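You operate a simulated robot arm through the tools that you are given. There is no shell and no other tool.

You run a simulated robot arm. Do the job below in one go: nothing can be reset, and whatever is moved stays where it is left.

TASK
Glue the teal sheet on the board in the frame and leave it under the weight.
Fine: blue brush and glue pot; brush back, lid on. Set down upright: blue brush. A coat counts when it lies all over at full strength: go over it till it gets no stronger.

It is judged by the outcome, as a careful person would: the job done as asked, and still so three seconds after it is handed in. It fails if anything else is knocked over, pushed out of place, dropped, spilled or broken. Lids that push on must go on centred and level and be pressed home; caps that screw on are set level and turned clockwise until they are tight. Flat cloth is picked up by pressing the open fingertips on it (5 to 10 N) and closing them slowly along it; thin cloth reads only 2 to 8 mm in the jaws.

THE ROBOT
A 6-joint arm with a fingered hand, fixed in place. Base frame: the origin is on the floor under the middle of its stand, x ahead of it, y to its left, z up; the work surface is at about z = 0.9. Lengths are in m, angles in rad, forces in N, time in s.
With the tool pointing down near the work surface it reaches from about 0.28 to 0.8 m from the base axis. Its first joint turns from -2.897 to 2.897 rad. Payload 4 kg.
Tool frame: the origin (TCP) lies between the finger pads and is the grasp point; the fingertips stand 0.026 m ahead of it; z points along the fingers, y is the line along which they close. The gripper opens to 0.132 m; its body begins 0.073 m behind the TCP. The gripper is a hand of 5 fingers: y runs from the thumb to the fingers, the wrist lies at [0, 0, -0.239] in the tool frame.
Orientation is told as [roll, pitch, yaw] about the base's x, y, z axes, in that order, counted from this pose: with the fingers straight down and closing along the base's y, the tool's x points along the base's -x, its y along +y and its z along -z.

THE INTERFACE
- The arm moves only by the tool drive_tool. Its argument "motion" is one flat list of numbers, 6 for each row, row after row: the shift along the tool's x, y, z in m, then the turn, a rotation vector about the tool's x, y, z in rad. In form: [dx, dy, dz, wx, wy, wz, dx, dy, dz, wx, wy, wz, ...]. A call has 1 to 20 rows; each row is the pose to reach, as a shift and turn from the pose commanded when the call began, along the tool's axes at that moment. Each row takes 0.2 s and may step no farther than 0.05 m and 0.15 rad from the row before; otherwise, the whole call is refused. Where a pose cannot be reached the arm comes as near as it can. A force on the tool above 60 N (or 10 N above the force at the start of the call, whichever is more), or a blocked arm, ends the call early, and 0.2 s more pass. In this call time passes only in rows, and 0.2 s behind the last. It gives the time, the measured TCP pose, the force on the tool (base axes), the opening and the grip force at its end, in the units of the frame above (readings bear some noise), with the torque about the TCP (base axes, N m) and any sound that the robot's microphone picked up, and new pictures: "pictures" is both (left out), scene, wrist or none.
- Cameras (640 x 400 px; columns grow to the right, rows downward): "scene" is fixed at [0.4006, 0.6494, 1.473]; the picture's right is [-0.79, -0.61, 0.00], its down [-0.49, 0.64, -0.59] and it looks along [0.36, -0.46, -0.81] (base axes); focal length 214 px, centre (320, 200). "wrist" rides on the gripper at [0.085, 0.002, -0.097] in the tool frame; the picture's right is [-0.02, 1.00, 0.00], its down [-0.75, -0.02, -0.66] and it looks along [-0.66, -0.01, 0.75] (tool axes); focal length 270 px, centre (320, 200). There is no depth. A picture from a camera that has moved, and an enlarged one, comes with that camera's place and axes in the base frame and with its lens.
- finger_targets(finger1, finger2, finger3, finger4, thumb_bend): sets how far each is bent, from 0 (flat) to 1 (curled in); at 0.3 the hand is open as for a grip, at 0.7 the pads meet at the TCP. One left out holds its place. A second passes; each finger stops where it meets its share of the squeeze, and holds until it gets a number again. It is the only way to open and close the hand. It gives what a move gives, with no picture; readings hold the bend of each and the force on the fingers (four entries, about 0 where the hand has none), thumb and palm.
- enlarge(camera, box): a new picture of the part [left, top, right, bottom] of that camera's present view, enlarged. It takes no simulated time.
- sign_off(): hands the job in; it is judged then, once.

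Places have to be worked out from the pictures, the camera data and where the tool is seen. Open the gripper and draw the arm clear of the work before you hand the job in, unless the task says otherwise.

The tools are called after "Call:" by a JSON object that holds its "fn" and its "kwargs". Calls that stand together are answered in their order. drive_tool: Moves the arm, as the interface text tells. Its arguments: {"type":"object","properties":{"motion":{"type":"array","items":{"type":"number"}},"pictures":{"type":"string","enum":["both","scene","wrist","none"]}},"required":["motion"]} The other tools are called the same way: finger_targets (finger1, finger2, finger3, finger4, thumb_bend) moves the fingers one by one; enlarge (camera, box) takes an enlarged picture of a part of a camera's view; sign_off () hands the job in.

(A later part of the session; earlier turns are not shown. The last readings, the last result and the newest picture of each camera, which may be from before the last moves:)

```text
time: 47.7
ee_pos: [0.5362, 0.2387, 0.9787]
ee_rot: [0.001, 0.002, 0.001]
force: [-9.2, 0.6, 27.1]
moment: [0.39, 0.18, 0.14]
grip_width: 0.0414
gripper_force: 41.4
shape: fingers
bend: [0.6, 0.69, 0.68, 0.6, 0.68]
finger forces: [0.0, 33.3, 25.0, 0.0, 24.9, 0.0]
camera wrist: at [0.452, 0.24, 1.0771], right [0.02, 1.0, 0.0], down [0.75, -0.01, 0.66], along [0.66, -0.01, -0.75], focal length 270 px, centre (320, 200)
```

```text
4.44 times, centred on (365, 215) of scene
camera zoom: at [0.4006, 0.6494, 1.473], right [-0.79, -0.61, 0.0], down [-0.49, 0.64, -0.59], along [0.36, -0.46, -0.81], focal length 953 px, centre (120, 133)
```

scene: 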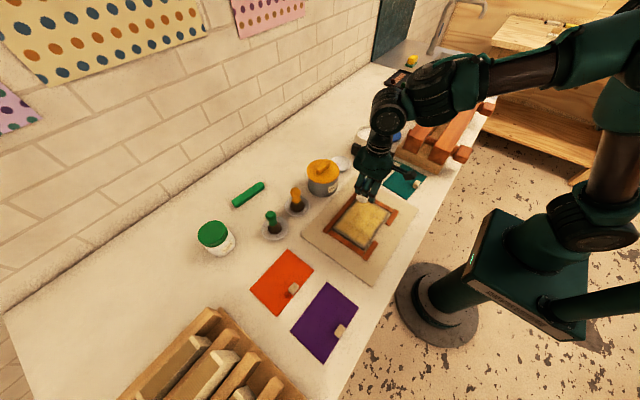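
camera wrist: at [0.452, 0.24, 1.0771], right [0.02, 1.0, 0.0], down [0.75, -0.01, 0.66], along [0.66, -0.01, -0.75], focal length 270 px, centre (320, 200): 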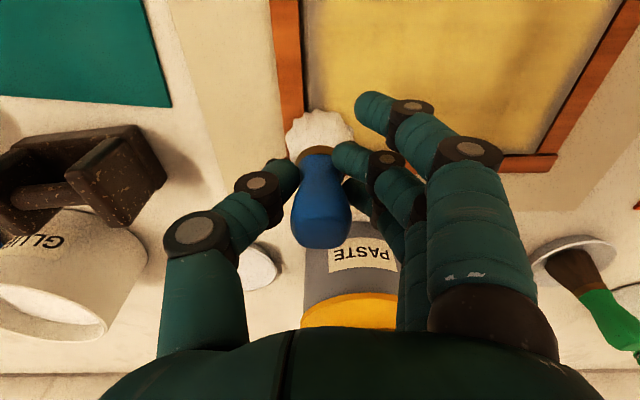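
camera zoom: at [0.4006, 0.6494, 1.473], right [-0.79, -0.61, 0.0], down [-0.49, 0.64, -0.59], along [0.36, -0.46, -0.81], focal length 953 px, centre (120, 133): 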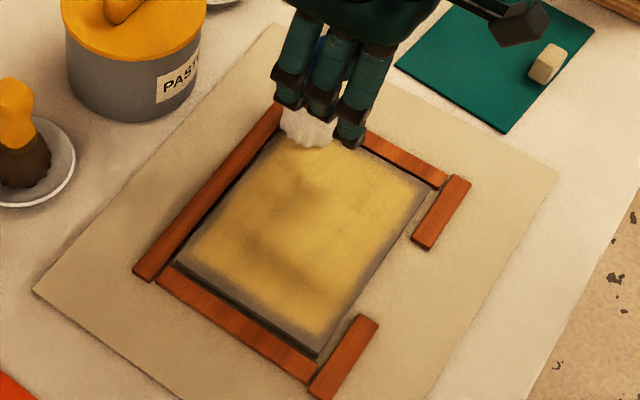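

The edges have filled in nicely; a duller patch in the middle and the far/left edges still need going over. I continue along the far edge and back through the interior.

Call:
{"fn": "drive_tool", "kwargs": {"motion": [-0.009, 0.0055, -0.0005, 0, 0, 0, -0.011, 0.0225, -0.0003, 0, 0, 0, -0.011, 0.0405, -0.0003, 0, 0, 0, -0.011, 0.0585, -0.0003, 0, 0, 0, -0.011, 0.0765, -0.0003, 0, 0, 0, -0.011, 0.0945, -0.0003, 0, 0, 0, -0.011, 0.1125, -0.0003, 0, 0, 0, -0.011, 0.1305, -0.0003, 0, 0, 0, -0.004, 0.1405, -0.0003, 0, 0, 0, 0.011, 0.1405, -0.0003, 0, 0, 0, 0.011, 0.1225, -0.0006, 0, 0, 0, 0.011, 0.1045, -0.0008, 0, 0, 0, 0.011, 0.0865, -0.0008, 0, 0, 0, 0.011, 0.0685, -0.0008, 0, 0, 0, 0.011, 0.0505, -0.0008, 0, 0, 0, 0.011, 0.0325, -0.0008, 0, 0, 0, 0.016, 0.0165, -0.0006, 0, 0, 0, 0.031, 0.0165, -0.0004, 0, 0, 0, 0.031, 0.0355, -0.0003, 0, 0, 0, 0.031, 0.0555, -0.0003, 0, 0, 0], "pictures": "both"}}

Call:
{"fn": "enlarge", "kwargs": {"camera": "wrist", "box": [130, 0, 490, 210]}}

Call:
{"fn": "enlarge", "kwargs": {"camera": "scene", "box": [310, 170, 420, 260]}}

```text
time: 51.9
ee_pos: [0.505, 0.2939, 0.9793]
ee_rot: [0.0, 0.004, 0.001]
force: [1.4, -5.8, 12.3]
moment: [-0.11, -0.07, -0.05]
grip_width: 0.0416
gripper_force: 36.6
shape: fingers
bend: [0.6, 0.68, 0.67, 0.6, 0.68]
finger forces: [0.0, 30.5, 15.9, 0.0, 26.8, 0.0]
camera wrist: at [0.4197, 0.2956, 1.0777], right [0.02, 1.0, 0.0], down [0.75, -0.01, 0.66], along [0.66, -0.01, -0.75], focal length 270 px, centre (320, 200)
```

scene: 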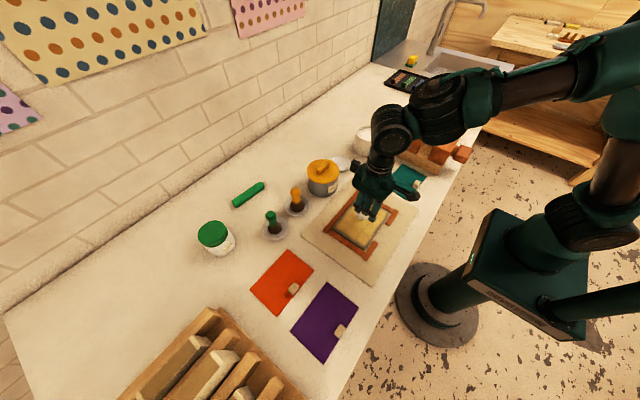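
wrist: 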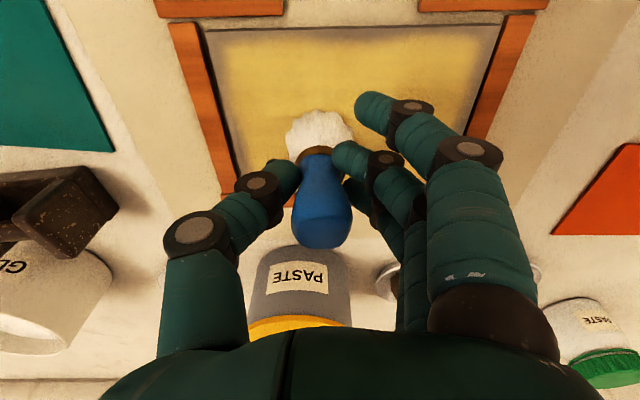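

```text
1.78 times, centred on (310, 105) of wrist
camera zoom: at [0.4197, 0.2956, 1.0777], right [0.02, 1.0, 0.0], down [0.75, -0.01, 0.66], along [0.66, -0.01, -0.75], focal length 480 px, centre (338, 369)
```

zoom: 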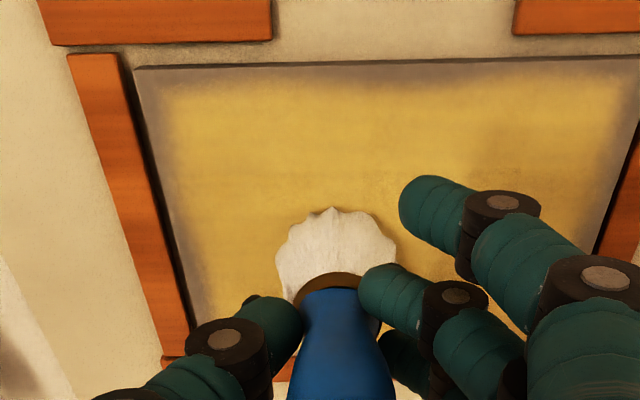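

```text
4.44 times, centred on (365, 215) of scene
camera zoom: at [0.4006, 0.6494, 1.473], right [-0.79, -0.61, 0.0], down [-0.49, 0.64, -0.59], along [0.36, -0.46, -0.81], focal length 953 px, centre (120, 133)
```

zoom: 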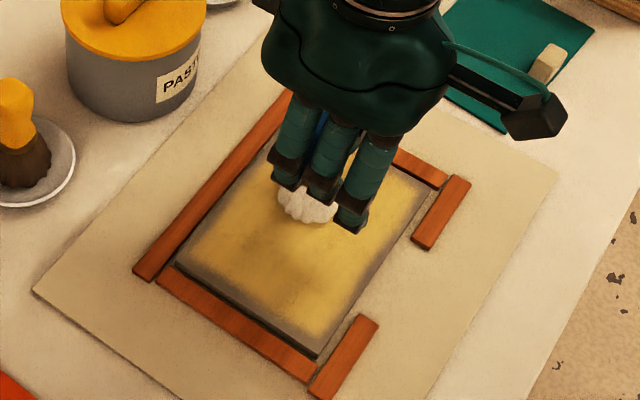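

The coat is becoming even. I continue through the middle and near rows so that everything gets full strength.

Call:
{"fn": "drive_tool", "kwargs": {"motion": [0, 0.018, 0, 0, 0, 0, 0, 0.036, 0, 0, 0, 0, 0, 0.054, 0, 0, 0, 0, 0, 0.072, 0, 0, 0, 0, 0.005, 0.084, 0, 0, 0, 0, 0.02, 0.084, 0.0001, 0, 0, 0, 0.02, 0.066, -0.0003, 0, 0, 0, 0.02, 0.048, -0.0005, 0, 0, 0, 0.02, 0.03, -0.0005, 0, 0, 0, 0.02, 0.012, -0.0005, 0, 0, 0, 0.02, -0.006, -0.0005, 0, 0, 0, 0.02, -0.024, -0.0005, 0, 0, 0, 0.025, -0.042, -0.0005, 0, 0, 0, 0.037, -0.049, -0.0003, 0, 0, 0, 0.039, -0.032, 0, 0, 0, 0, 0.039, -0.014, 0.0001, 0, 0, 0, 0.039, 0.004, 0.0001, 0, 0, 0, 0.039, 0.022, 0.0001, 0, 0, 0, 0.039, 0.04, 0.0001, 0, 0, 0, 0.039, 0.058, 0.0001, 0, 0, 0], "pictures": "both"}}

Call:
{"fn": "enlarge", "kwargs": {"camera": "wrist", "box": [130, 0, 490, 210]}}

Call:
{"fn": "enlarge", "kwargs": {"camera": "scene", "box": [310, 170, 420, 260]}}

```text
time: 56.1
ee_pos: [0.466, 0.351, 0.9797]
ee_rot: [0.0, 0.001, 0.003]
force: [0.8, -6.1, 14.3]
moment: [-0.11, -0.07, -0.03]
grip_width: 0.0415
gripper_force: 31.7
shape: fingers
bend: [0.6, 0.68, 0.66, 0.6, 0.68]
finger forces: [0.0, 22.3, 13.4, 0.0, 27.9, 0.0]
camera wrist: at [0.3813, 0.354, 1.0777], right [0.02, 1.0, 0.0], down [0.75, -0.01, 0.66], along [0.66, -0.01, -0.75], focal length 270 px, centre (320, 200)
```

scene: 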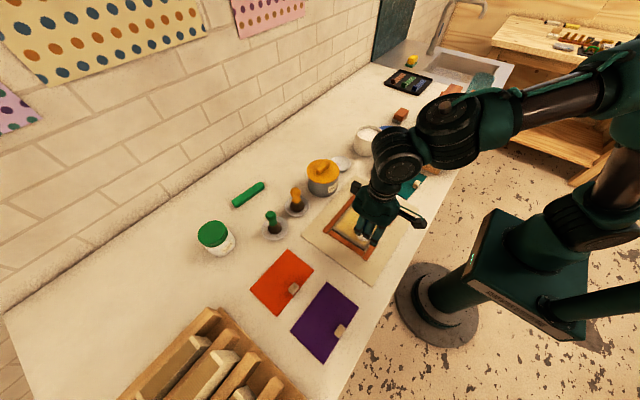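
wrist: 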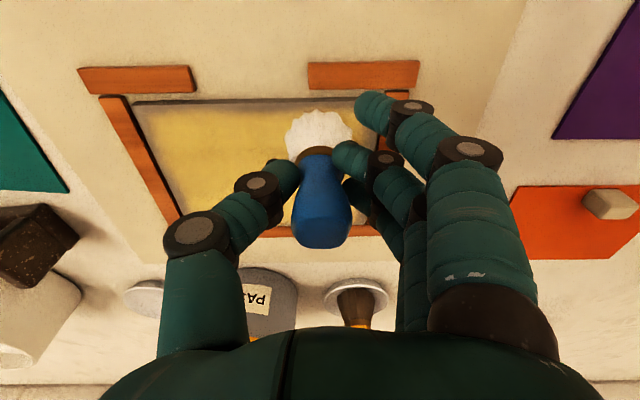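

```text
1.78 times, centred on (310, 105) of wrist
camera zoom: at [0.3813, 0.354, 1.0777], right [0.02, 1.0, 0.0], down [0.75, -0.01, 0.66], along [0.66, -0.01, -0.75], focal length 480 px, centre (338, 369)
```

zoom: 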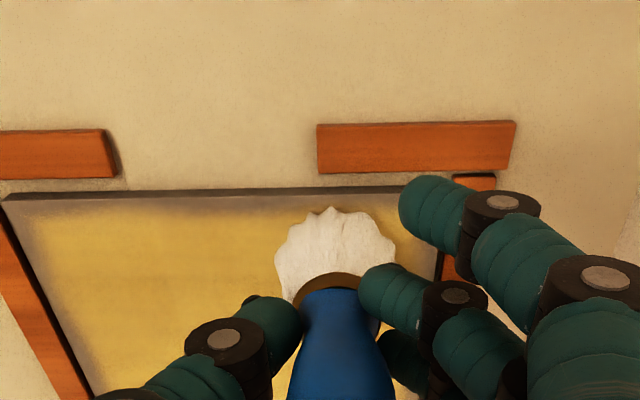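

```text
4.44 times, centred on (365, 215) of scene
camera zoom: at [0.4006, 0.6494, 1.473], right [-0.79, -0.61, 0.0], down [-0.49, 0.64, -0.59], along [0.36, -0.46, -0.81], focal length 953 px, centre (120, 133)
```

zoom: 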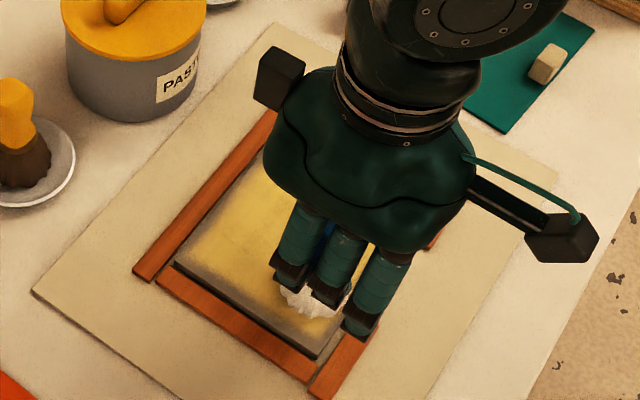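

Brush is still well loaded. I finish with the left (+y) edge, then lift to view the whole coat.

Call:
{"fn": "drive_tool", "kwargs": {"motion": [0.004, 0.015, 0.0001, 0, 0, 0, 0.004, 0.028, 0.0001, 0, 0, 0, -0.008, 0.029, 0.0004, 0, 0, 0, -0.02, 0.029, 0.0004, 0, 0, 0, -0.032, 0.029, 0.0004, 0, 0, 0, -0.044, 0.029, 0.0004, 0, 0, 0, -0.056, 0.029, 0.0004, 0, 0, 0, -0.068, 0.029, 0.0004, 0, 0, 0, -0.078, 0.027, 0.0004, 0, 0, 0], "pictures": "none"}}

Call:
{"fn": "drive_tool", "kwargs": {"motion": [0, 0, -0.02, 0, 0, 0, -0.02, -0.02, -0.06, 0, 0, 0, -0.05, -0.05, -0.08, 0, 0, 0, -0.08, -0.08, -0.09, 0, 0, 0], "pictures": "both"}}

Call:
{"fn": "enlarge", "kwargs": {"camera": "scene", "box": [310, 170, 420, 260]}}

Call:
{"fn": "enlarge", "kwargs": {"camera": "wrist", "box": [160, 0, 500, 200]}}

```text
time: 58.1
ee_pos: [0.5448, 0.3797, 0.9789]
ee_rot: [0.001, -0.001, 0.001]
force: [-4.7, 0.9, 26.5]
moment: [0.39, 0.02, 0.08]
grip_width: 0.0415
gripper_force: 39.5
shape: fingers
bend: [0.6, 0.7, 0.67, 0.6, 0.68]
finger forces: [0.0, 27.3, 26.5, 0.1, 24.9, 0.0]
```

```text
time: 59.1
ee_pos: [0.6253, 0.2986, 1.0687]
ee_rot: [0.001, 0.0, 0.002]
force: [-0.4, 0.3, -1.0]
moment: [-0.06, 0.02, 0.03]
grip_width: 0.0405
gripper_force: 28.2
shape: fingers
bend: [0.6, 0.67, 0.65, 0.6, 0.68]
finger forces: [0.0, 28.2, 10.6, 0.1, 17.5, 0.1]
camera wrist: at [0.5401, 0.3015, 1.1661], right [0.02, 1.0, 0.0], down [0.75, -0.01, 0.66], along [0.66, -0.01, -0.75], focal length 270 px, centre (320, 200)
```

scene: 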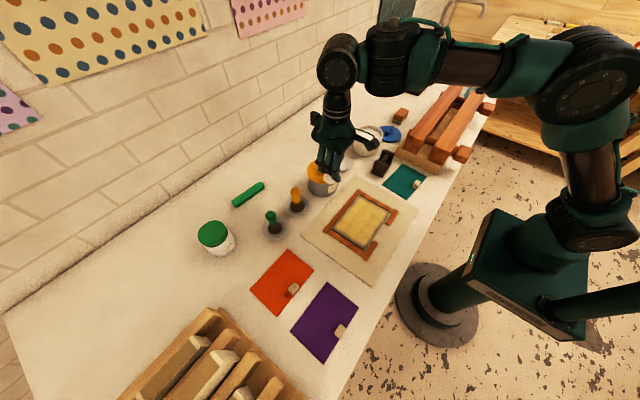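
wrist: 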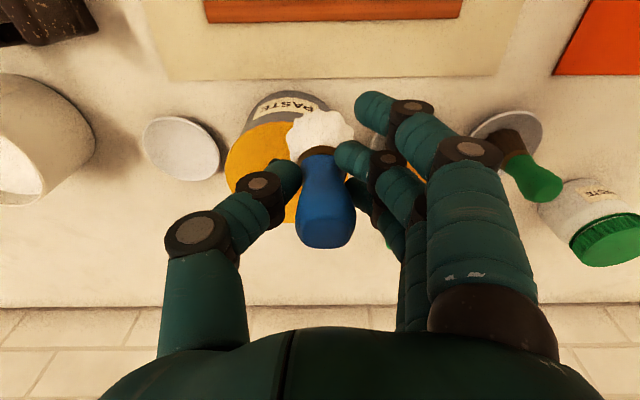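

```text
4.44 times, centred on (365, 215) of scene
camera zoom: at [0.4006, 0.6494, 1.473], right [-0.79, -0.61, 0.0], down [-0.49, 0.64, -0.59], along [0.36, -0.46, -0.81], focal length 953 px, centre (120, 133)
```

zoom: 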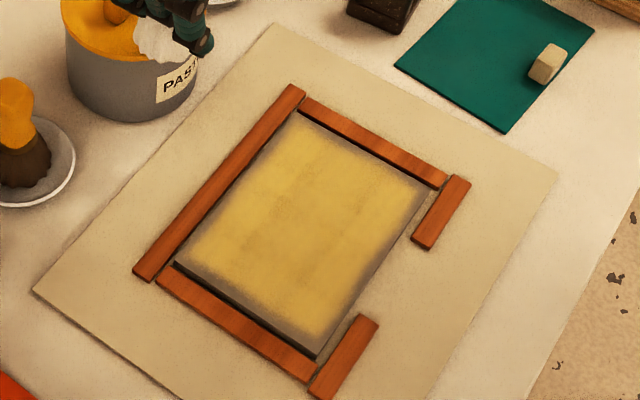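

```text
1.88 times, centred on (330, 100) of wrist
camera zoom: at [0.5401, 0.3015, 1.1661], right [0.02, 1.0, 0.0], down [0.75, -0.01, 0.66], along [0.66, -0.01, -0.75], focal length 509 px, centre (301, 388)
```

zoom: 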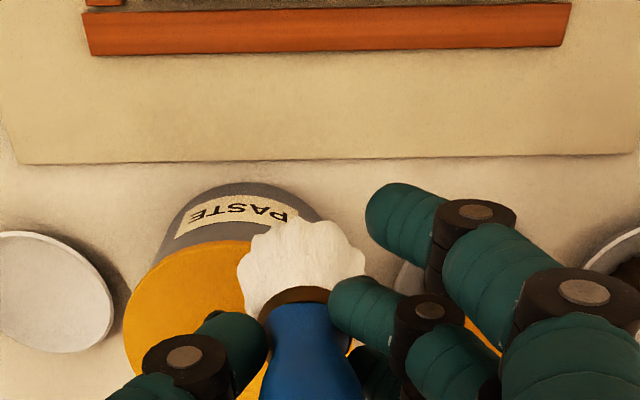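

The coat is now even and bright over the whole sheet-sized area. I carry the brush back over its dish.

Call:
{"fn": "drive_tool", "kwargs": {"motion": [-0.005, -0.02, -0.02, 0, 0, 0, -0.02, -0.055, -0.025, 0, 0, 0, -0.035, -0.09, -0.025, 0, 0, 0, -0.05, -0.12, -0.025, 0, 0, 0, -0.062, -0.1465, -0.02, 0, 0, 0, -0.062, -0.1465, 0.02, 0, 0, 0, -0.062, -0.1465, 0.055, 0, 0, 0], "pictures": "both"}}

Call:
{"fn": "enlarge", "kwargs": {"camera": "wrist", "box": [180, 50, 480, 250]}}

Call:
{"fn": "enlarge", "kwargs": {"camera": "scene", "box": [300, 100, 420, 260]}}

```text
time: 60.7
ee_pos: [0.6885, 0.1497, 1.0146]
ee_rot: [-0.001, 0.002, 0.001]
force: [0.2, -0.1, 0.1]
moment: [0.01, 0.0, 0.02]
grip_width: 0.0405
gripper_force: 25.6
shape: fingers
bend: [0.6, 0.67, 0.65, 0.6, 0.68]
finger forces: [0.1, 24.1, 9.8, 0.1, 17.1, 0.0]
camera wrist: at [0.6023, 0.1528, 1.1128], right [0.02, 1.0, 0.0], down [0.75, -0.01, 0.66], along [0.66, -0.01, -0.75], focal length 270 px, centre (320, 200)
```

scene: 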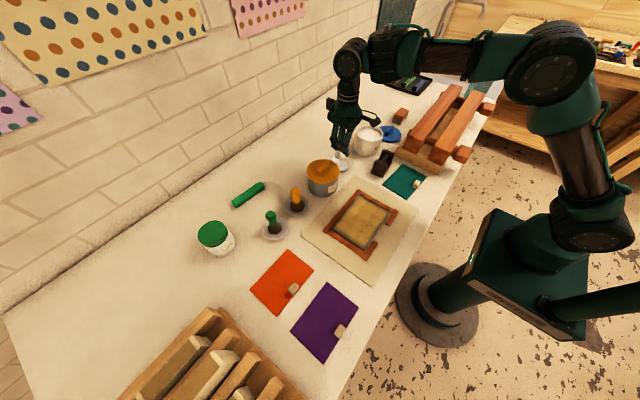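
wrist: 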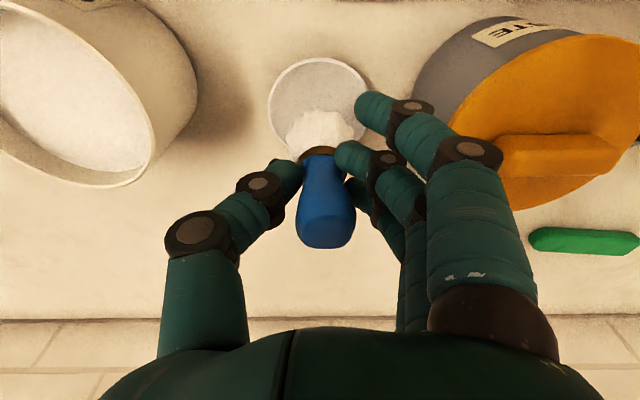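

```text
2.00 times, centred on (330, 150) of wrist
camera zoom: at [0.6023, 0.1528, 1.1128], right [0.02, 1.0, 0.0], down [0.75, -0.01, 0.66], along [0.66, -0.01, -0.75], focal length 541 px, centre (300, 300)
```

zoom: 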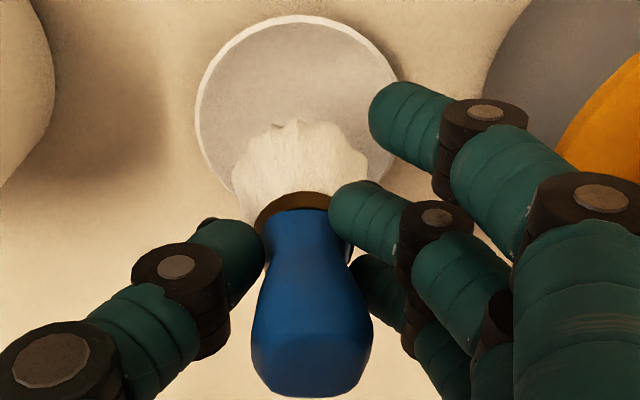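

```text
2.50 times, centred on (360, 180) of scene
camera zoom: at [0.4006, 0.6494, 1.473], right [-0.79, -0.61, 0.0], down [-0.49, 0.64, -0.59], along [0.36, -0.46, -0.81], focal length 536 px, centre (220, 250)
```

zoom: 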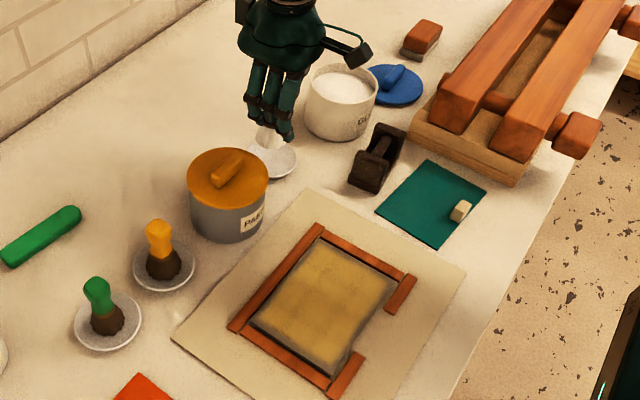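

I check the coat's current look before setting the brush down.

Call:
{"fn": "enlarge", "kwargs": {"camera": "scene", "box": [310, 170, 420, 260]}}

```text
4.44 times, centred on (365, 215) of scene
camera zoom: at [0.4006, 0.6494, 1.473], right [-0.79, -0.61, 0.0], down [-0.49, 0.64, -0.59], along [0.36, -0.46, -0.81], focal length 953 px, centre (120, 133)
```

zoom: 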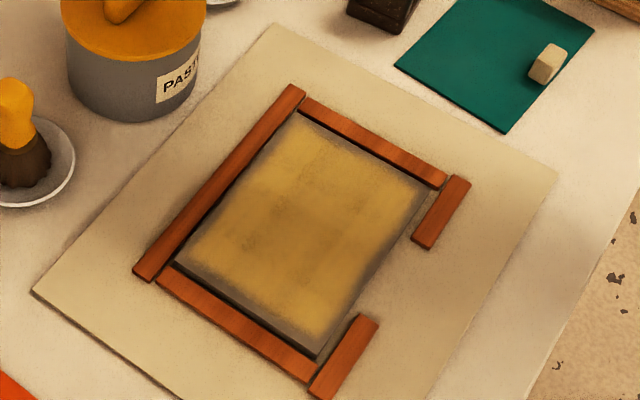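

The glue is slowly dulling, so I keep moving. I lower the brush into its dish, slowly near the bottom.

Call:
{"fn": "drive_tool", "kwargs": {"motion": [0.001, 0.001, 0.015, 0, 0, 0, 0.002, 0.0015, 0.028, 0, 0, 0, 0.002, 0.0015, 0.034, 0, 0, 0, 0.002, 0.0015, 0.036, 0, 0, 0], "pictures": "none"}}

Call:
{"fn": "drive_tool", "kwargs": {"motion": [0, 0, 0.0015, 0, 0, 0, 0, 0, 0.003, 0, 0, 0], "pictures": "none"}}

```text
time: 61.7
ee_pos: [0.6835, 0.1533, 0.9789]
ee_rot: [0.0, 0.001, 0.001]
force: [-0.5, -0.8, -1.0]
moment: [0.03, 0.01, 0.02]
grip_width: 0.0407
gripper_force: 25.0
shape: fingers
bend: [0.6, 0.67, 0.65, 0.6, 0.68]
finger forces: [0.0, 23.3, 9.8, 0.0, 17.1, 0.0]
```

```text
time: 62.3
ee_pos: [0.6843, 0.1544, 0.9745]
ee_rot: [0.0, 0.001, 0.001]
force: [-0.1, -1.5, 0.6]
moment: [-0.05, 0.0, 0.0]
grip_width: 0.0406
gripper_force: 25.7
shape: fingers
bend: [0.6, 0.67, 0.65, 0.6, 0.68]
finger forces: [0.0, 22.9, 9.7, 0.1, 18.2, 0.0]
```

No contact yet at z = 0.9745; I go down another few millimetres in small steps.

Call:
{"fn": "drive_tool", "kwargs": {"motion": [0, 0, 0.001, 0, 0, 0, 0, 0, 0.002, 0, 0, 0], "pictures": "none"}}

Call:
{"fn": "drive_tool", "kwargs": {"motion": [0, 0, 0.001, 0, 0, 0, 0, 0, 0.002, 0, 0, 0], "pictures": "wrist"}}

```text
time: 62.9
ee_pos: [0.685, 0.1538, 0.9747]
ee_rot: [-0.002, 0.0, 0.001]
force: [-0.9, -2.2, 11.0]
moment: [0.04, 0.0, 0.03]
grip_width: 0.0409
gripper_force: 27.8
shape: fingers
bend: [0.6, 0.67, 0.65, 0.6, 0.68]
finger forces: [0.0, 21.3, 12.1, 0.0, 22.2, 0.0]
```

```text
time: 63.5
ee_pos: [0.6841, 0.1553, 0.9715]
ee_rot: [0.001, 0.002, 0.001]
force: [-5.5, -2.1, 29.4]
moment: [0.37, 0.03, 0.06]
grip_width: 0.0415
gripper_force: 35.1
shape: fingers
bend: [0.6, 0.69, 0.68, 0.6, 0.68]
finger forces: [0.0, 18.7, 24.2, 0.0, 27.4, 0.1]
camera wrist: at [0.5991, 0.1568, 1.07], right [0.02, 1.0, 0.0], down [0.75, -0.01, 0.66], along [0.66, -0.01, -0.75], focal length 270 px, centre (320, 200)
```

wrist: 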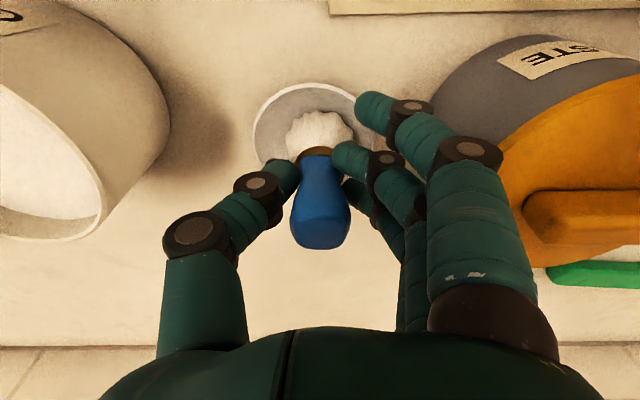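

Contact at 29 N is more than needed, and the brush sits about 4 mm off the dish centre. I lift 3 mm, recentre by −4 mm in y, and touch down gently.

Call:
{"fn": "drive_tool", "kwargs": {"motion": [0, 0, -0.003, 0, 0, 0, 0, -0.004, -0.004, 0, 0, 0, -0.001, -0.004, -0.002, 0, 0, 0, -0.001, -0.004, -0.001, 0, 0, 0], "pictures": "wrist"}}

Call:
{"fn": "enlarge", "kwargs": {"camera": "wrist", "box": [220, 60, 440, 260]}}

```text
time: 64.5
ee_pos: [0.686, 0.1495, 0.9727]
ee_rot: [0.0, 0.001, 0.005]
force: [-6.0, 2.6, 21.0]
moment: [0.67, 0.09, 0.15]
grip_width: 0.0413
gripper_force: 32.1
shape: fingers
bend: [0.6, 0.69, 0.67, 0.6, 0.68]
finger forces: [0.1, 23.0, 23.8, 0.0, 17.3, 0.0]
camera wrist: at [0.5998, 0.1529, 1.0705], right [0.02, 1.0, 0.0], down [0.75, -0.01, 0.66], along [0.66, -0.01, -0.75], focal length 270 px, centre (320, 200)
```

wrist: 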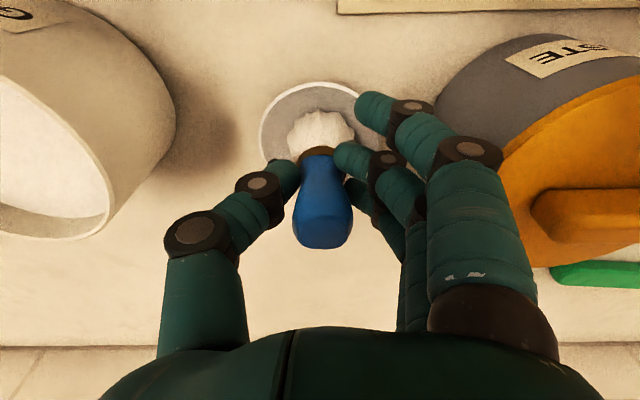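

```text
2.00 times, centred on (330, 160) of wrist
camera zoom: at [0.5998, 0.1529, 1.0705], right [0.02, 1.0, 0.0], down [0.75, -0.01, 0.66], along [0.66, -0.01, -0.75], focal length 541 px, centre (300, 280)
```

zoom: 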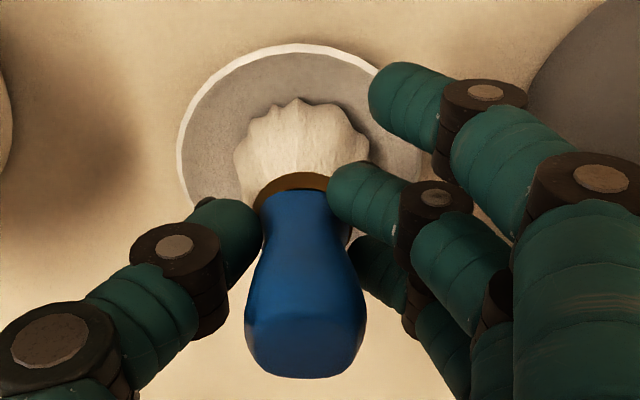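

The brush is centred in the dish. I relieve the pressure by about 1 mm and open the fingers gently.

Call:
{"fn": "drive_tool", "kwargs": {"motion": [0, 0, -0.0006, 0, 0, 0, 0, 0, -0.001, 0, 0, 0], "pictures": "none"}}

Call:
{"fn": "finger_targets", "kwargs": {"finger1": 0.56, "finger2": 0.58, "finger3": 0.58, "finger4": 0.56, "thumb_bend": 0.58}}

Call:
{"fn": "enlarge", "kwargs": {"camera": "wrist", "box": [220, 60, 440, 260]}}

```text
time: 65.1
ee_pos: [0.6853, 0.1508, 0.9719]
ee_rot: [-0.001, 0.0, 0.001]
force: [-6.8, 5.0, 18.5]
moment: [0.65, 0.05, 0.18]
grip_width: 0.041
gripper_force: 31.2
shape: fingers
bend: [0.6, 0.69, 0.67, 0.6, 0.68]
finger forces: [0.0, 22.7, 24.0, 0.0, 15.7, 0.0]
```

```text
time: 66.1
ee_pos: [0.6849, 0.1483, 0.9743]
ee_rot: [0.0, 0.003, 0.001]
force: [-6.3, -4.9, 25.5]
moment: [0.34, 0.14, 0.16]
grip_width: 0.0542
gripper_force: 20.8
shape: fingers
bend: [0.56, 0.68, 0.65, 0.56, 0.57]
finger forces: [0.0, 24.0, 18.2, 0.0, 0.0, 0.0]
```

```text
2.00 times, centred on (330, 160) of wrist
camera zoom: at [0.6001, 0.1523, 1.0711], right [0.02, 1.0, 0.0], down [0.75, -0.01, 0.66], along [0.66, -0.01, -0.75], focal length 541 px, centre (300, 280)
```

zoom: 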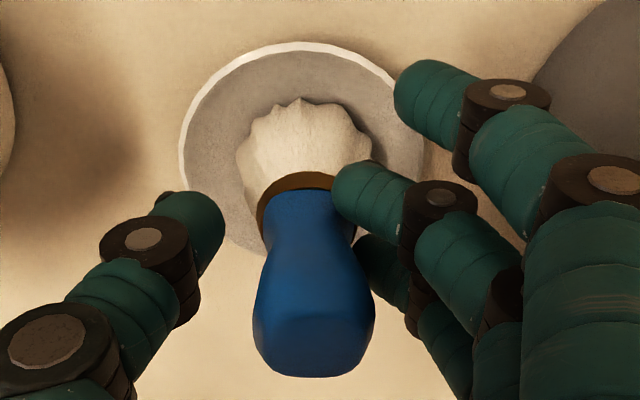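

Thumb opened, but fingers 2 and 3 seem to be jammed down on the brush shoulder (25 N upward force). I raise a couple of millimetres to unload, then open again.

Call:
{"fn": "drive_tool", "kwargs": {"motion": [0, 0, -0.001, 0, 0, 0, 0, 0, -0.002, 0, 0, 0], "pictures": "none"}}

Call:
{"fn": "finger_targets", "kwargs": {"finger1": 0.52, "finger2": 0.56, "finger3": 0.56, "finger4": 0.52, "thumb_bend": 0.56}}

Call:
{"fn": "enlarge", "kwargs": {"camera": "wrist", "box": [220, 60, 440, 260]}}

```text
time: 66.7
ee_pos: [0.6857, 0.1495, 0.9736]
ee_rot: [0.001, 0.0, 0.002]
force: [-2.3, -1.2, 17.4]
moment: [0.33, 0.1, 0.08]
grip_width: 0.0543
gripper_force: 11.6
shape: fingers
bend: [0.56, 0.66, 0.62, 0.56, 0.57]
finger forces: [0.0, 14.3, 8.8, 0.0, 0.1, 0.0]
```

```text
time: 67.7
ee_pos: [0.6849, 0.1501, 0.9749]
ee_rot: [0.0, 0.001, 0.003]
force: [-0.6, -1.1, 17.5]
moment: [0.36, 0.13, 0.07]
grip_width: 0.0619
gripper_force: 11.0
shape: fingers
bend: [0.52, 0.65, 0.58, 0.52, 0.56]
finger forces: [0.0, 16.8, 4.8, 0.0, 0.1, 0.0]
```

```text
2.00 times, centred on (330, 160) of wrist
camera zoom: at [0.6004, 0.1524, 1.0728], right [0.02, 1.0, 0.0], down [0.75, -0.01, 0.66], along [0.66, -0.01, -0.75], focal length 541 px, centre (300, 280)
```

zoom: 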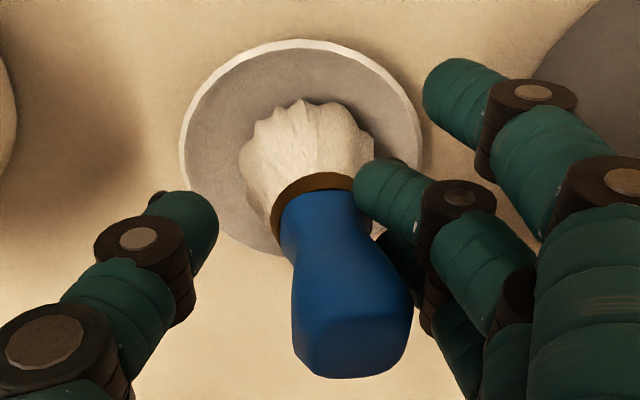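

The brush leans slightly toward finger 2, which still presses on its shoulder. I raise a further 3 mm to unload it so it can stand back flat.

Call:
{"fn": "drive_tool", "kwargs": {"motion": [0, 0, -0.0015, 0, 0, 0, 0, 0, -0.003, 0, 0, 0], "pictures": "none"}}

Call:
{"fn": "enlarge", "kwargs": {"camera": "wrist", "box": [220, 60, 440, 260]}}

```text
time: 68.3
ee_pos: [0.6859, 0.151, 0.9768]
ee_rot: [0.0, 0.005, 0.002]
force: [-0.8, -0.5, 2.6]
moment: [0.05, 0.09, 0.03]
grip_width: 0.0618
gripper_force: 3.1
shape: fingers
bend: [0.52, 0.58, 0.55, 0.52, 0.56]
finger forces: [0.1, 4.5, 1.0, 0.1, 0.0, 0.0]
```

```text
2.00 times, centred on (330, 160) of wrist
camera zoom: at [0.6006, 0.153, 1.0746], right [0.02, 1.0, 0.0], down [0.76, -0.01, 0.65], along [0.65, -0.01, -0.76], focal length 541 px, centre (300, 280)
```

zoom: 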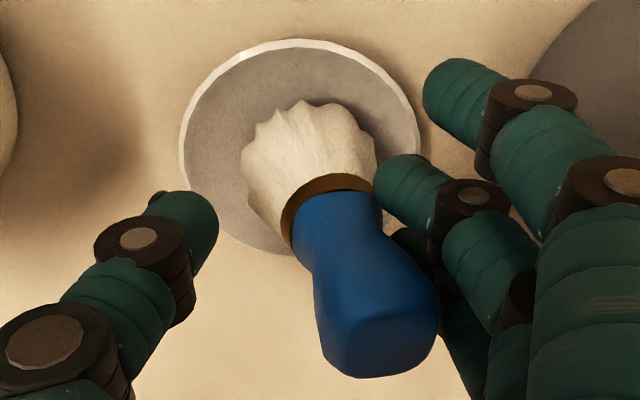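

The opening fingertips swing downward onto the bristle shoulder, tipping the brush. I raise 4 mm to free them and nudge −y with the fingers so the brush stands upright again.

Call:
{"fn": "drive_tool", "kwargs": {"motion": [0, 0, -0.002, 0, 0, 0, 0, 0, -0.004, 0, 0, 0, 0, -0.003, -0.005, 0, 0, 0], "pictures": "none"}}

Call:
{"fn": "enlarge", "kwargs": {"camera": "wrist", "box": [220, 60, 440, 260]}}

Call:
{"fn": "enlarge", "kwargs": {"camera": "scene", "box": [300, 110, 400, 190]}}

```text
time: 69.1
ee_pos: [0.6852, 0.1468, 0.9831]
ee_rot: [-0.001, 0.003, 0.0]
force: [0.1, 0.7, -0.5]
moment: [0.02, 0.02, 0.01]
grip_width: 0.0619
gripper_force: 0.1
shape: fingers
bend: [0.52, 0.56, 0.56, 0.52, 0.56]
finger forces: [0.0, 0.1, 0.0, 0.0, 0.0, 0.0]
```

```text
2.00 times, centred on (330, 160) of wrist
camera zoom: at [0.6001, 0.1491, 1.0806], right [0.02, 1.0, 0.0], down [0.75, -0.01, 0.66], along [0.66, -0.01, -0.75], focal length 541 px, centre (300, 280)
```

zoom: 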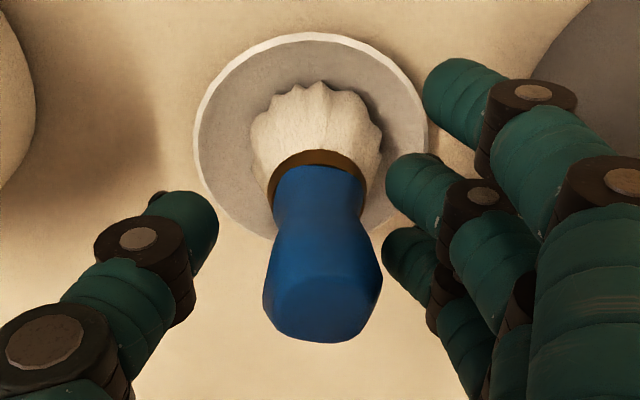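

```text
5.00 times, centred on (350, 150) of scene
camera zoom: at [0.4006, 0.6494, 1.473], right [-0.79, -0.61, 0.0], down [-0.49, 0.64, -0.59], along [0.36, -0.46, -0.81], focal length 1072 px, centre (170, 450)
```

zoom: 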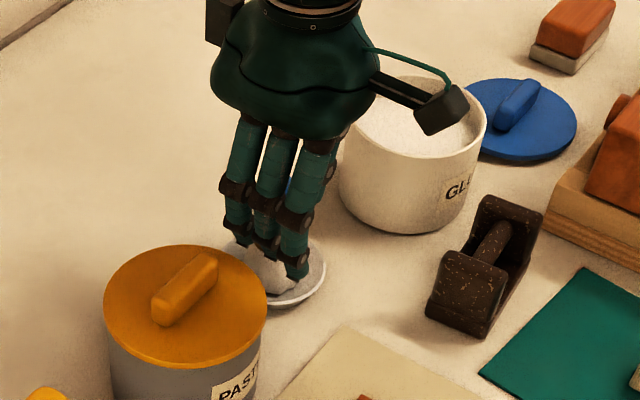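

The brush now stands upright and free in its dish. I raise the hand straight up, then travel to hover over the teal sheet's wooden tab.

Call:
{"fn": "drive_tool", "kwargs": {"motion": [0, 0.003, -0.02, 0, 0, 0, 0, 0.004, -0.05, 0, 0, 0, 0, 0.004, -0.085, 0, 0, 0, 0, 0.004, -0.115, 0, 0, 0, 0.04, -0.007, -0.12, 0, 0, 0, 0.082, -0.018, -0.12, 0, 0, 0, 0.124, -0.029, -0.12, 0, 0, 0, 0.166, -0.04, -0.12, 0, 0, 0, 0.208, -0.052, -0.12, 0, 0, 0, 0.25, -0.065, -0.115, 0, 0, 0, 0.25, -0.065, -0.08, 0, 0, 0], "pictures": "both"}}

Call:
{"fn": "enlarge", "kwargs": {"camera": "wrist", "box": [160, 0, 480, 200]}}

Call:
{"fn": "enlarge", "kwargs": {"camera": "scene", "box": [300, 120, 440, 260]}}

```text
time: 71.5
ee_pos: [0.4351, 0.0793, 1.0648]
ee_rot: [0.001, 0.002, 0.002]
force: [-0.2, 0.2, -0.9]
moment: [-0.02, -0.01, -0.03]
grip_width: 0.0621
gripper_force: 0.0
shape: fingers
bend: [0.52, 0.56, 0.56, 0.52, 0.56]
finger forces: [0.0, 0.1, 0.0, 0.0, 0.1, 0.1]
camera wrist: at [0.3493, 0.0824, 1.163], right [0.02, 1.0, 0.0], down [0.75, -0.01, 0.66], along [0.66, -0.01, -0.75], focal length 270 px, centre (320, 200)
```

scene: 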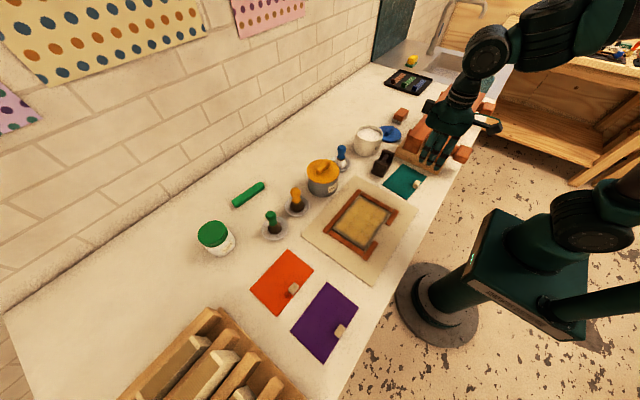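
wrist: 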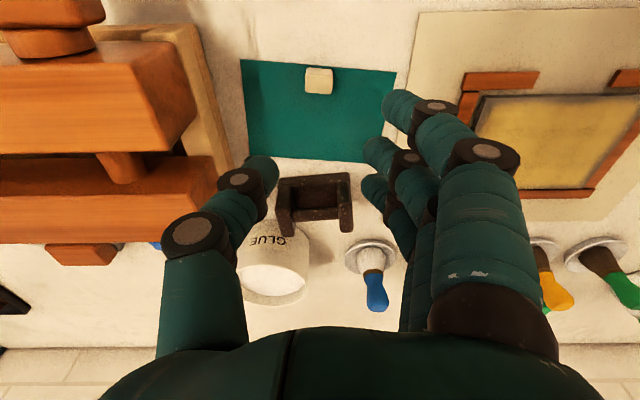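

```text
2.00 times, centred on (320, 100) of wrist
camera zoom: at [0.3493, 0.0824, 1.163], right [0.02, 1.0, 0.0], down [0.75, -0.01, 0.66], along [0.66, -0.01, -0.75], focal length 541 px, centre (320, 400)
```

zoom: 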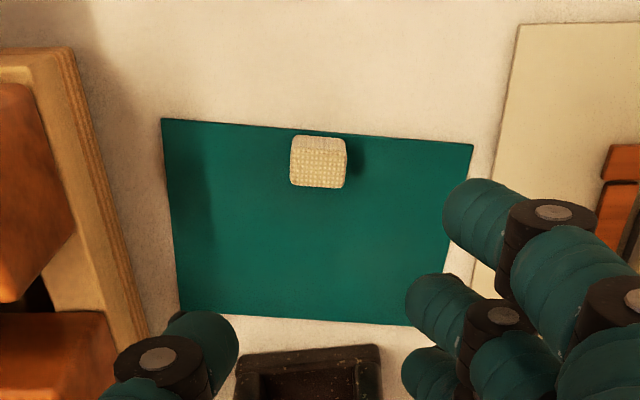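

```text
2.86 times, centred on (370, 190) of scene
camera zoom: at [0.4006, 0.6494, 1.473], right [-0.79, -0.61, 0.0], down [-0.49, 0.64, -0.59], along [0.36, -0.46, -0.81], focal length 613 px, centre (177, 229)
```

zoom: 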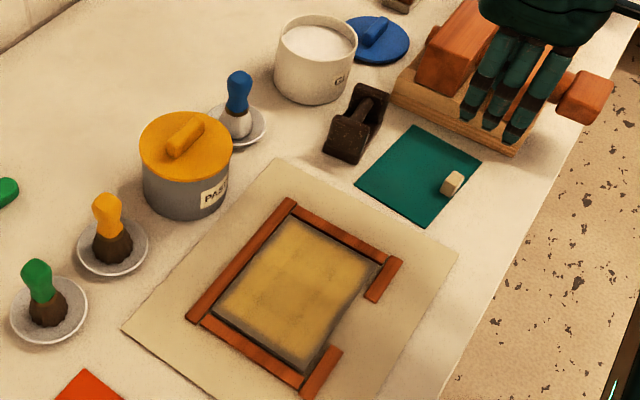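

Brush upright in its dish. The sheet is ~0.14 × 0.10 m, yawed −0.10 rad, with its tab (≈24 × 17 × 17 mm) at about (0.430, 0.080). I curl the outer fingers out of the way, and align the hand over the tab with yaw −0.10.

Call:
{"fn": "finger_targets", "kwargs": {"finger1": 1.0, "finger2": 0.54, "finger3": 0.54, "finger4": 1.0, "thumb_bend": 0.54}}

Call:
{"fn": "drive_tool", "kwargs": {"motion": [0.002, 0.0005, 0.025, 0, 0, 0.05, 0.004, 0.001, 0.05, 0, 0, 0.1, 0.005, 0.001, 0.075, 0, 0, 0.102, 0.005, 0.001, 0.09, 0, 0, 0.102], "pictures": "both"}}

Call:
{"fn": "enlarge", "kwargs": {"camera": "wrist", "box": [200, 80, 440, 260]}}

Call:
{"fn": "enlarge", "kwargs": {"camera": "scene", "box": [350, 120, 460, 210]}}

```text
time: 72.5
ee_pos: [0.4357, 0.0796, 1.0644]
ee_rot: [0.001, 0.0, 0.002]
force: [0.4, -0.2, -0.9]
moment: [0.02, 0.03, 0.02]
grip_width: 0.0502
gripper_force: 0.0
shape: fingers
bend: [1.0, 0.54, 0.54, 1.0, 0.54]
finger forces: [0.1, 0.1, 0.0, 0.0, 0.1, 0.0]
```

```text
time: 73.5
ee_pos: [0.4295, 0.0827, 0.9737]
ee_rot: [-0.001, 0.002, -0.099]
force: [-0.6, -0.3, -0.5]
moment: [-0.01, 0.02, 0.01]
grip_width: 0.0503
gripper_force: 0.1
shape: fingers
bend: [1.0, 0.54, 0.54, 1.0, 0.54]
finger forces: [0.0, 0.0, 0.1, 0.0, 0.0, 0.0]
camera wrist: at [0.3456, 0.0947, 1.0713], right [0.12, 0.99, 0.0], down [0.75, -0.09, 0.66], along [0.65, -0.08, -0.75], focal length 270 px, centre (320, 200)
```

scene: 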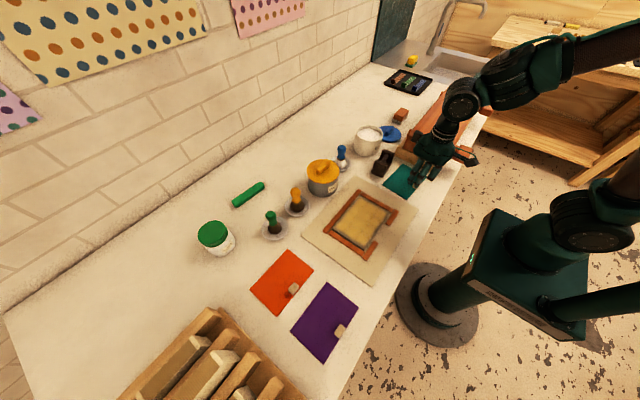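
wrist: 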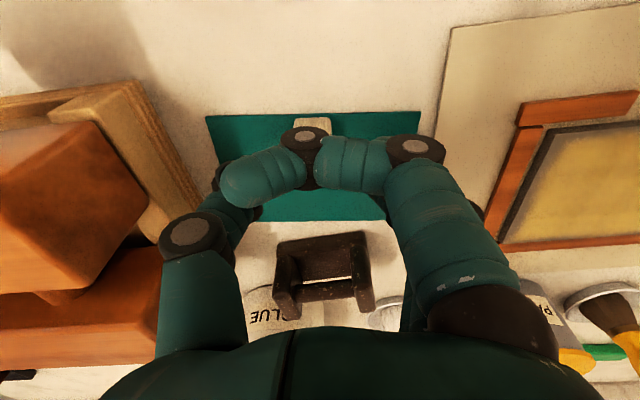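

```text
2.22 times, centred on (320, 170) of wrist
camera zoom: at [0.3456, 0.0947, 1.0713], right [0.12, 0.99, 0.0], down [0.75, -0.09, 0.66], along [0.65, -0.08, -0.75], focal length 601 px, centre (320, 267)
```

zoom: 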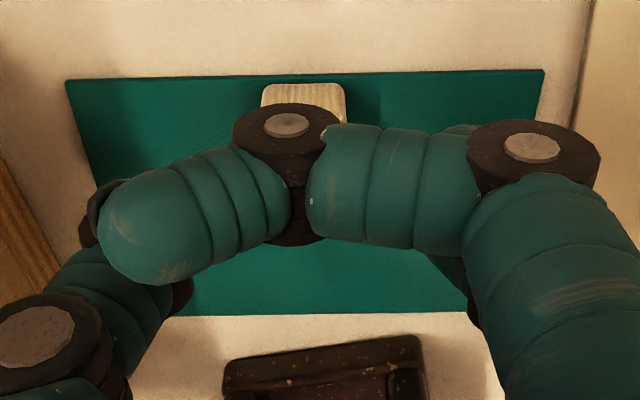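

```text
4.44 times, centred on (405, 165) of scene
camera zoom: at [0.4006, 0.6494, 1.473], right [-0.79, -0.61, 0.0], down [-0.49, 0.64, -0.59], along [0.36, -0.46, -0.81], focal length 953 px, centre (-58, 356)
```

zoom: 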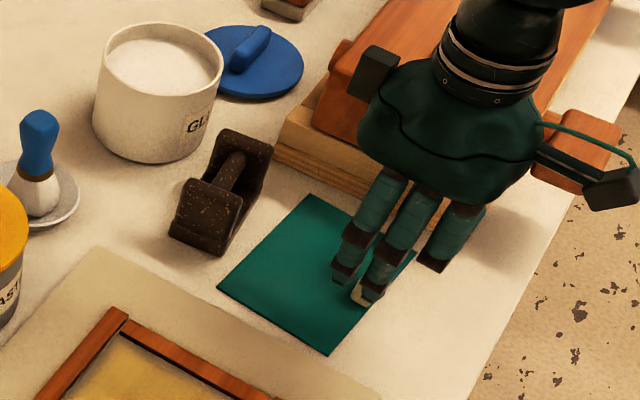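

The curled outer finger blocks the view, so I bring the outer fingers back level with the others and check the tab's alignment.

Call:
{"fn": "finger_targets", "kwargs": {"finger1": 0.54, "finger2": 0.54, "finger3": 0.54, "finger4": 0.54, "thumb_bend": 0.54}}

Call:
{"fn": "enlarge", "kwargs": {"camera": "wrist", "box": [200, 80, 440, 260]}}

```text
time: 74.5
ee_pos: [0.4306, 0.0835, 0.9737]
ee_rot: [0.0, 0.003, -0.099]
force: [-0.2, 0.0, 0.1]
moment: [0.0, 0.04, 0.0]
grip_width: 0.0617
gripper_force: 0.0
shape: fingers
bend: [0.54, 0.54, 0.54, 0.54, 0.54]
finger forces: [0.0, 0.1, 0.0, 0.0, 0.0, 0.0]
```

```text
2.22 times, centred on (320, 170) of wrist
camera zoom: at [0.3457, 0.0947, 1.0715], right [0.12, 0.99, 0.0], down [0.75, -0.09, 0.66], along [0.65, -0.08, -0.75], focal length 601 px, centre (320, 267)
```

zoom: 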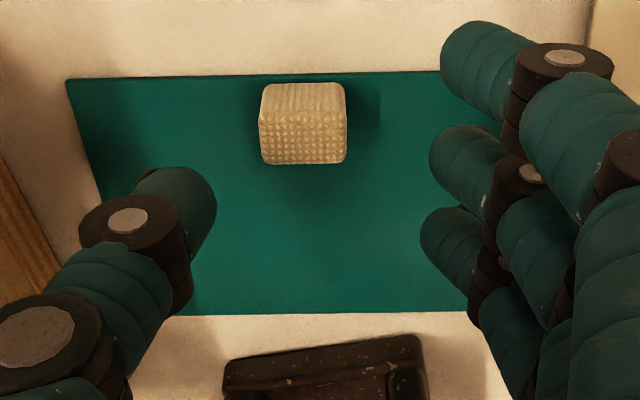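

Tab is at (0.4305, 0.079), about 4 mm to the −y side of the hand's centre, and yaw matches. I correct and descend toward the tab.

Call:
{"fn": "drive_tool", "kwargs": {"motion": [-0.0005, -0.002, 0.012, 0, 0, 0, -0.001, -0.0042, 0.024, 0, 0, 0, -0.001, -0.0042, 0.034, 0, 0, 0, -0.001, -0.0042, 0.038, 0, 0, 0], "pictures": "wrist"}}

Call:
{"fn": "enlarge", "kwargs": {"camera": "wrist", "box": [200, 80, 440, 260]}}

Call:
{"fn": "enlarge", "kwargs": {"camera": "scene", "box": [370, 130, 460, 200]}}

```text
time: 75.5
ee_pos: [0.4325, 0.0793, 0.9357]
ee_rot: [-0.001, 0.0, -0.099]
force: [-3.4, 0.8, 14.5]
moment: [-0.64, 0.16, -0.14]
grip_width: 0.0622
gripper_force: 8.4
shape: fingers
bend: [0.54, 0.54, 0.54, 0.54, 0.54]
finger forces: [0.0, 0.1, 0.0, 0.0, 16.0, 0.0]
camera wrist: at [0.3475, 0.0898, 1.034], right [0.12, 0.99, 0.0], down [0.75, -0.09, 0.66], along [0.65, -0.08, -0.75], focal length 270 px, centre (320, 200)
```

wrist: 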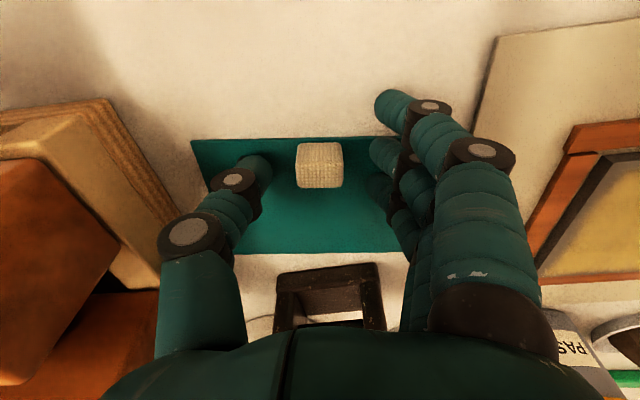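

```text
2.22 times, centred on (320, 170) of wrist
camera zoom: at [0.3475, 0.0898, 1.034], right [0.12, 0.99, 0.0], down [0.75, -0.09, 0.66], along [0.65, -0.08, -0.75], focal length 601 px, centre (320, 267)
```

zoom: 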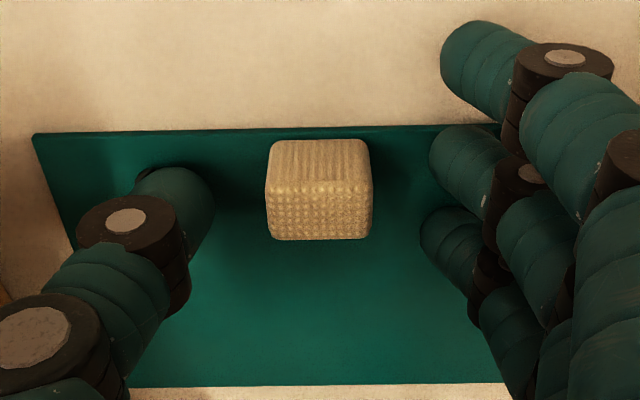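

```text
5.71 times, centred on (415, 165) of scene
camera zoom: at [0.4006, 0.6494, 1.473], right [-0.79, -0.61, 0.0], down [-0.49, 0.64, -0.59], along [0.36, -0.46, -0.81], focal length 1226 px, centre (-223, 400)
```

zoom: 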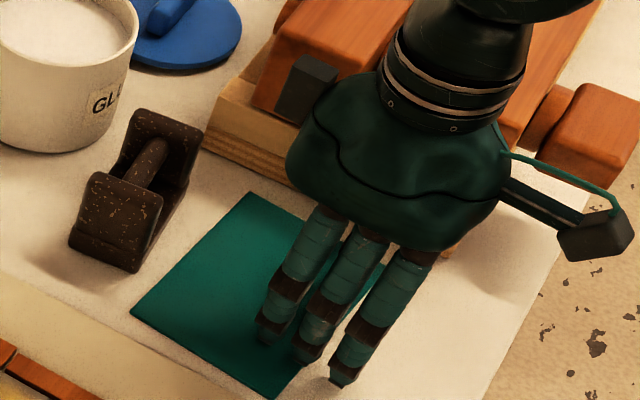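

The thumb tip touches the sheet first (it reaches deeper when open). I lift 2 cm, shift 4 mm toward the robot, and part-close the hand so that the tips are level before going down around the tab.

Call:
{"fn": "drive_tool", "kwargs": {"motion": [0, 0, -0.01, 0, 0, 0, 0.002, 0, -0.02, 0, 0, 0, 0.004, 0, -0.022, 0, 0, 0], "pictures": "none"}}

Call:
{"fn": "finger_targets", "kwargs": {"finger1": 0.6, "finger2": 0.6, "finger3": 0.6, "finger4": 0.6, "thumb_bend": 0.6}}

Call:
{"fn": "drive_tool", "kwargs": {"motion": [0, 0, 0.01, 0, 0, 0, 0, 0, 0.017, 0, 0, 0], "pictures": "wrist"}}

Call:
{"fn": "enlarge", "kwargs": {"camera": "wrist", "box": [200, 80, 440, 260]}}

```text
time: 76.3
ee_pos: [0.4266, 0.0789, 0.9571]
ee_rot: [-0.001, 0.003, -0.099]
force: [0.0, 0.7, -0.2]
moment: [0.0, 0.01, 0.0]
grip_width: 0.0627
gripper_force: 0.0
shape: fingers
bend: [0.54, 0.54, 0.54, 0.54, 0.54]
finger forces: [0.0, 0.1, 0.1, 0.0, 0.0, 0.0]
```

```text
time: 77.3
ee_pos: [0.4282, 0.0798, 0.9569]
ee_rot: [0.0, 0.0, -0.1]
force: [-0.1, -0.6, 1.9]
moment: [0.02, 0.03, -0.04]
grip_width: 0.0463
gripper_force: 0.0
shape: fingers
bend: [0.6, 0.6, 0.6, 0.6, 0.6]
finger forces: [0.0, 0.1, 0.1, 0.0, 0.0, 0.1]
```

```text
time: 77.9
ee_pos: [0.4274, 0.0775, 0.9398]
ee_rot: [0.001, 0.001, -0.098]
force: [0.2, 0.0, 0.4]
moment: [0.0, 0.06, -0.01]
grip_width: 0.0464
gripper_force: 0.0
shape: fingers
bend: [0.6, 0.6, 0.6, 0.6, 0.6]
finger forces: [0.0, 0.0, 0.1, 0.0, 0.0, 0.0]
camera wrist: at [0.343, 0.0904, 1.0379], right [0.12, 0.99, 0.0], down [0.75, -0.09, 0.66], along [0.65, -0.08, -0.75], focal length 270 px, centre (320, 200)
```

wrist: 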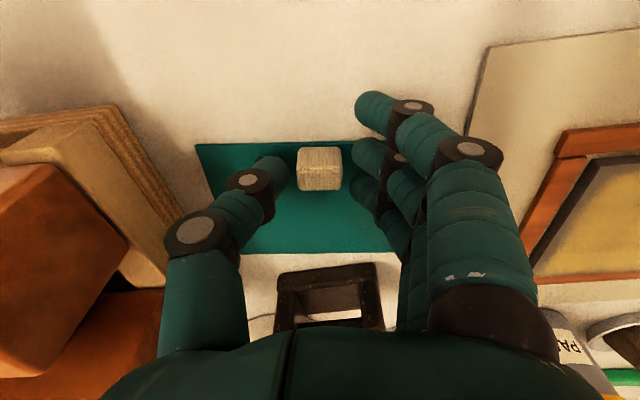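

```text
2.22 times, centred on (320, 170) of wrist
camera zoom: at [0.343, 0.0904, 1.0379], right [0.12, 0.99, 0.0], down [0.75, -0.09, 0.66], along [0.65, -0.08, -0.75], focal length 601 px, centre (320, 267)
```

zoom: 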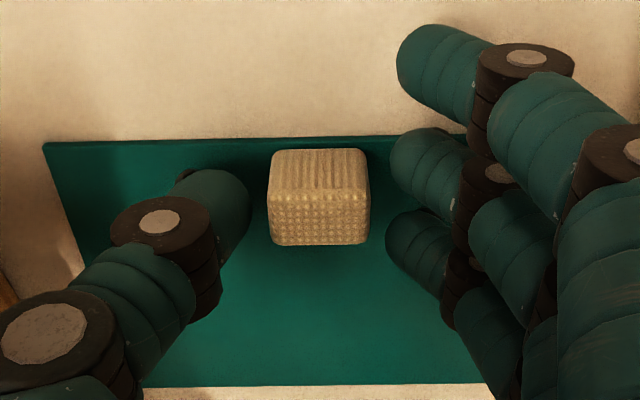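

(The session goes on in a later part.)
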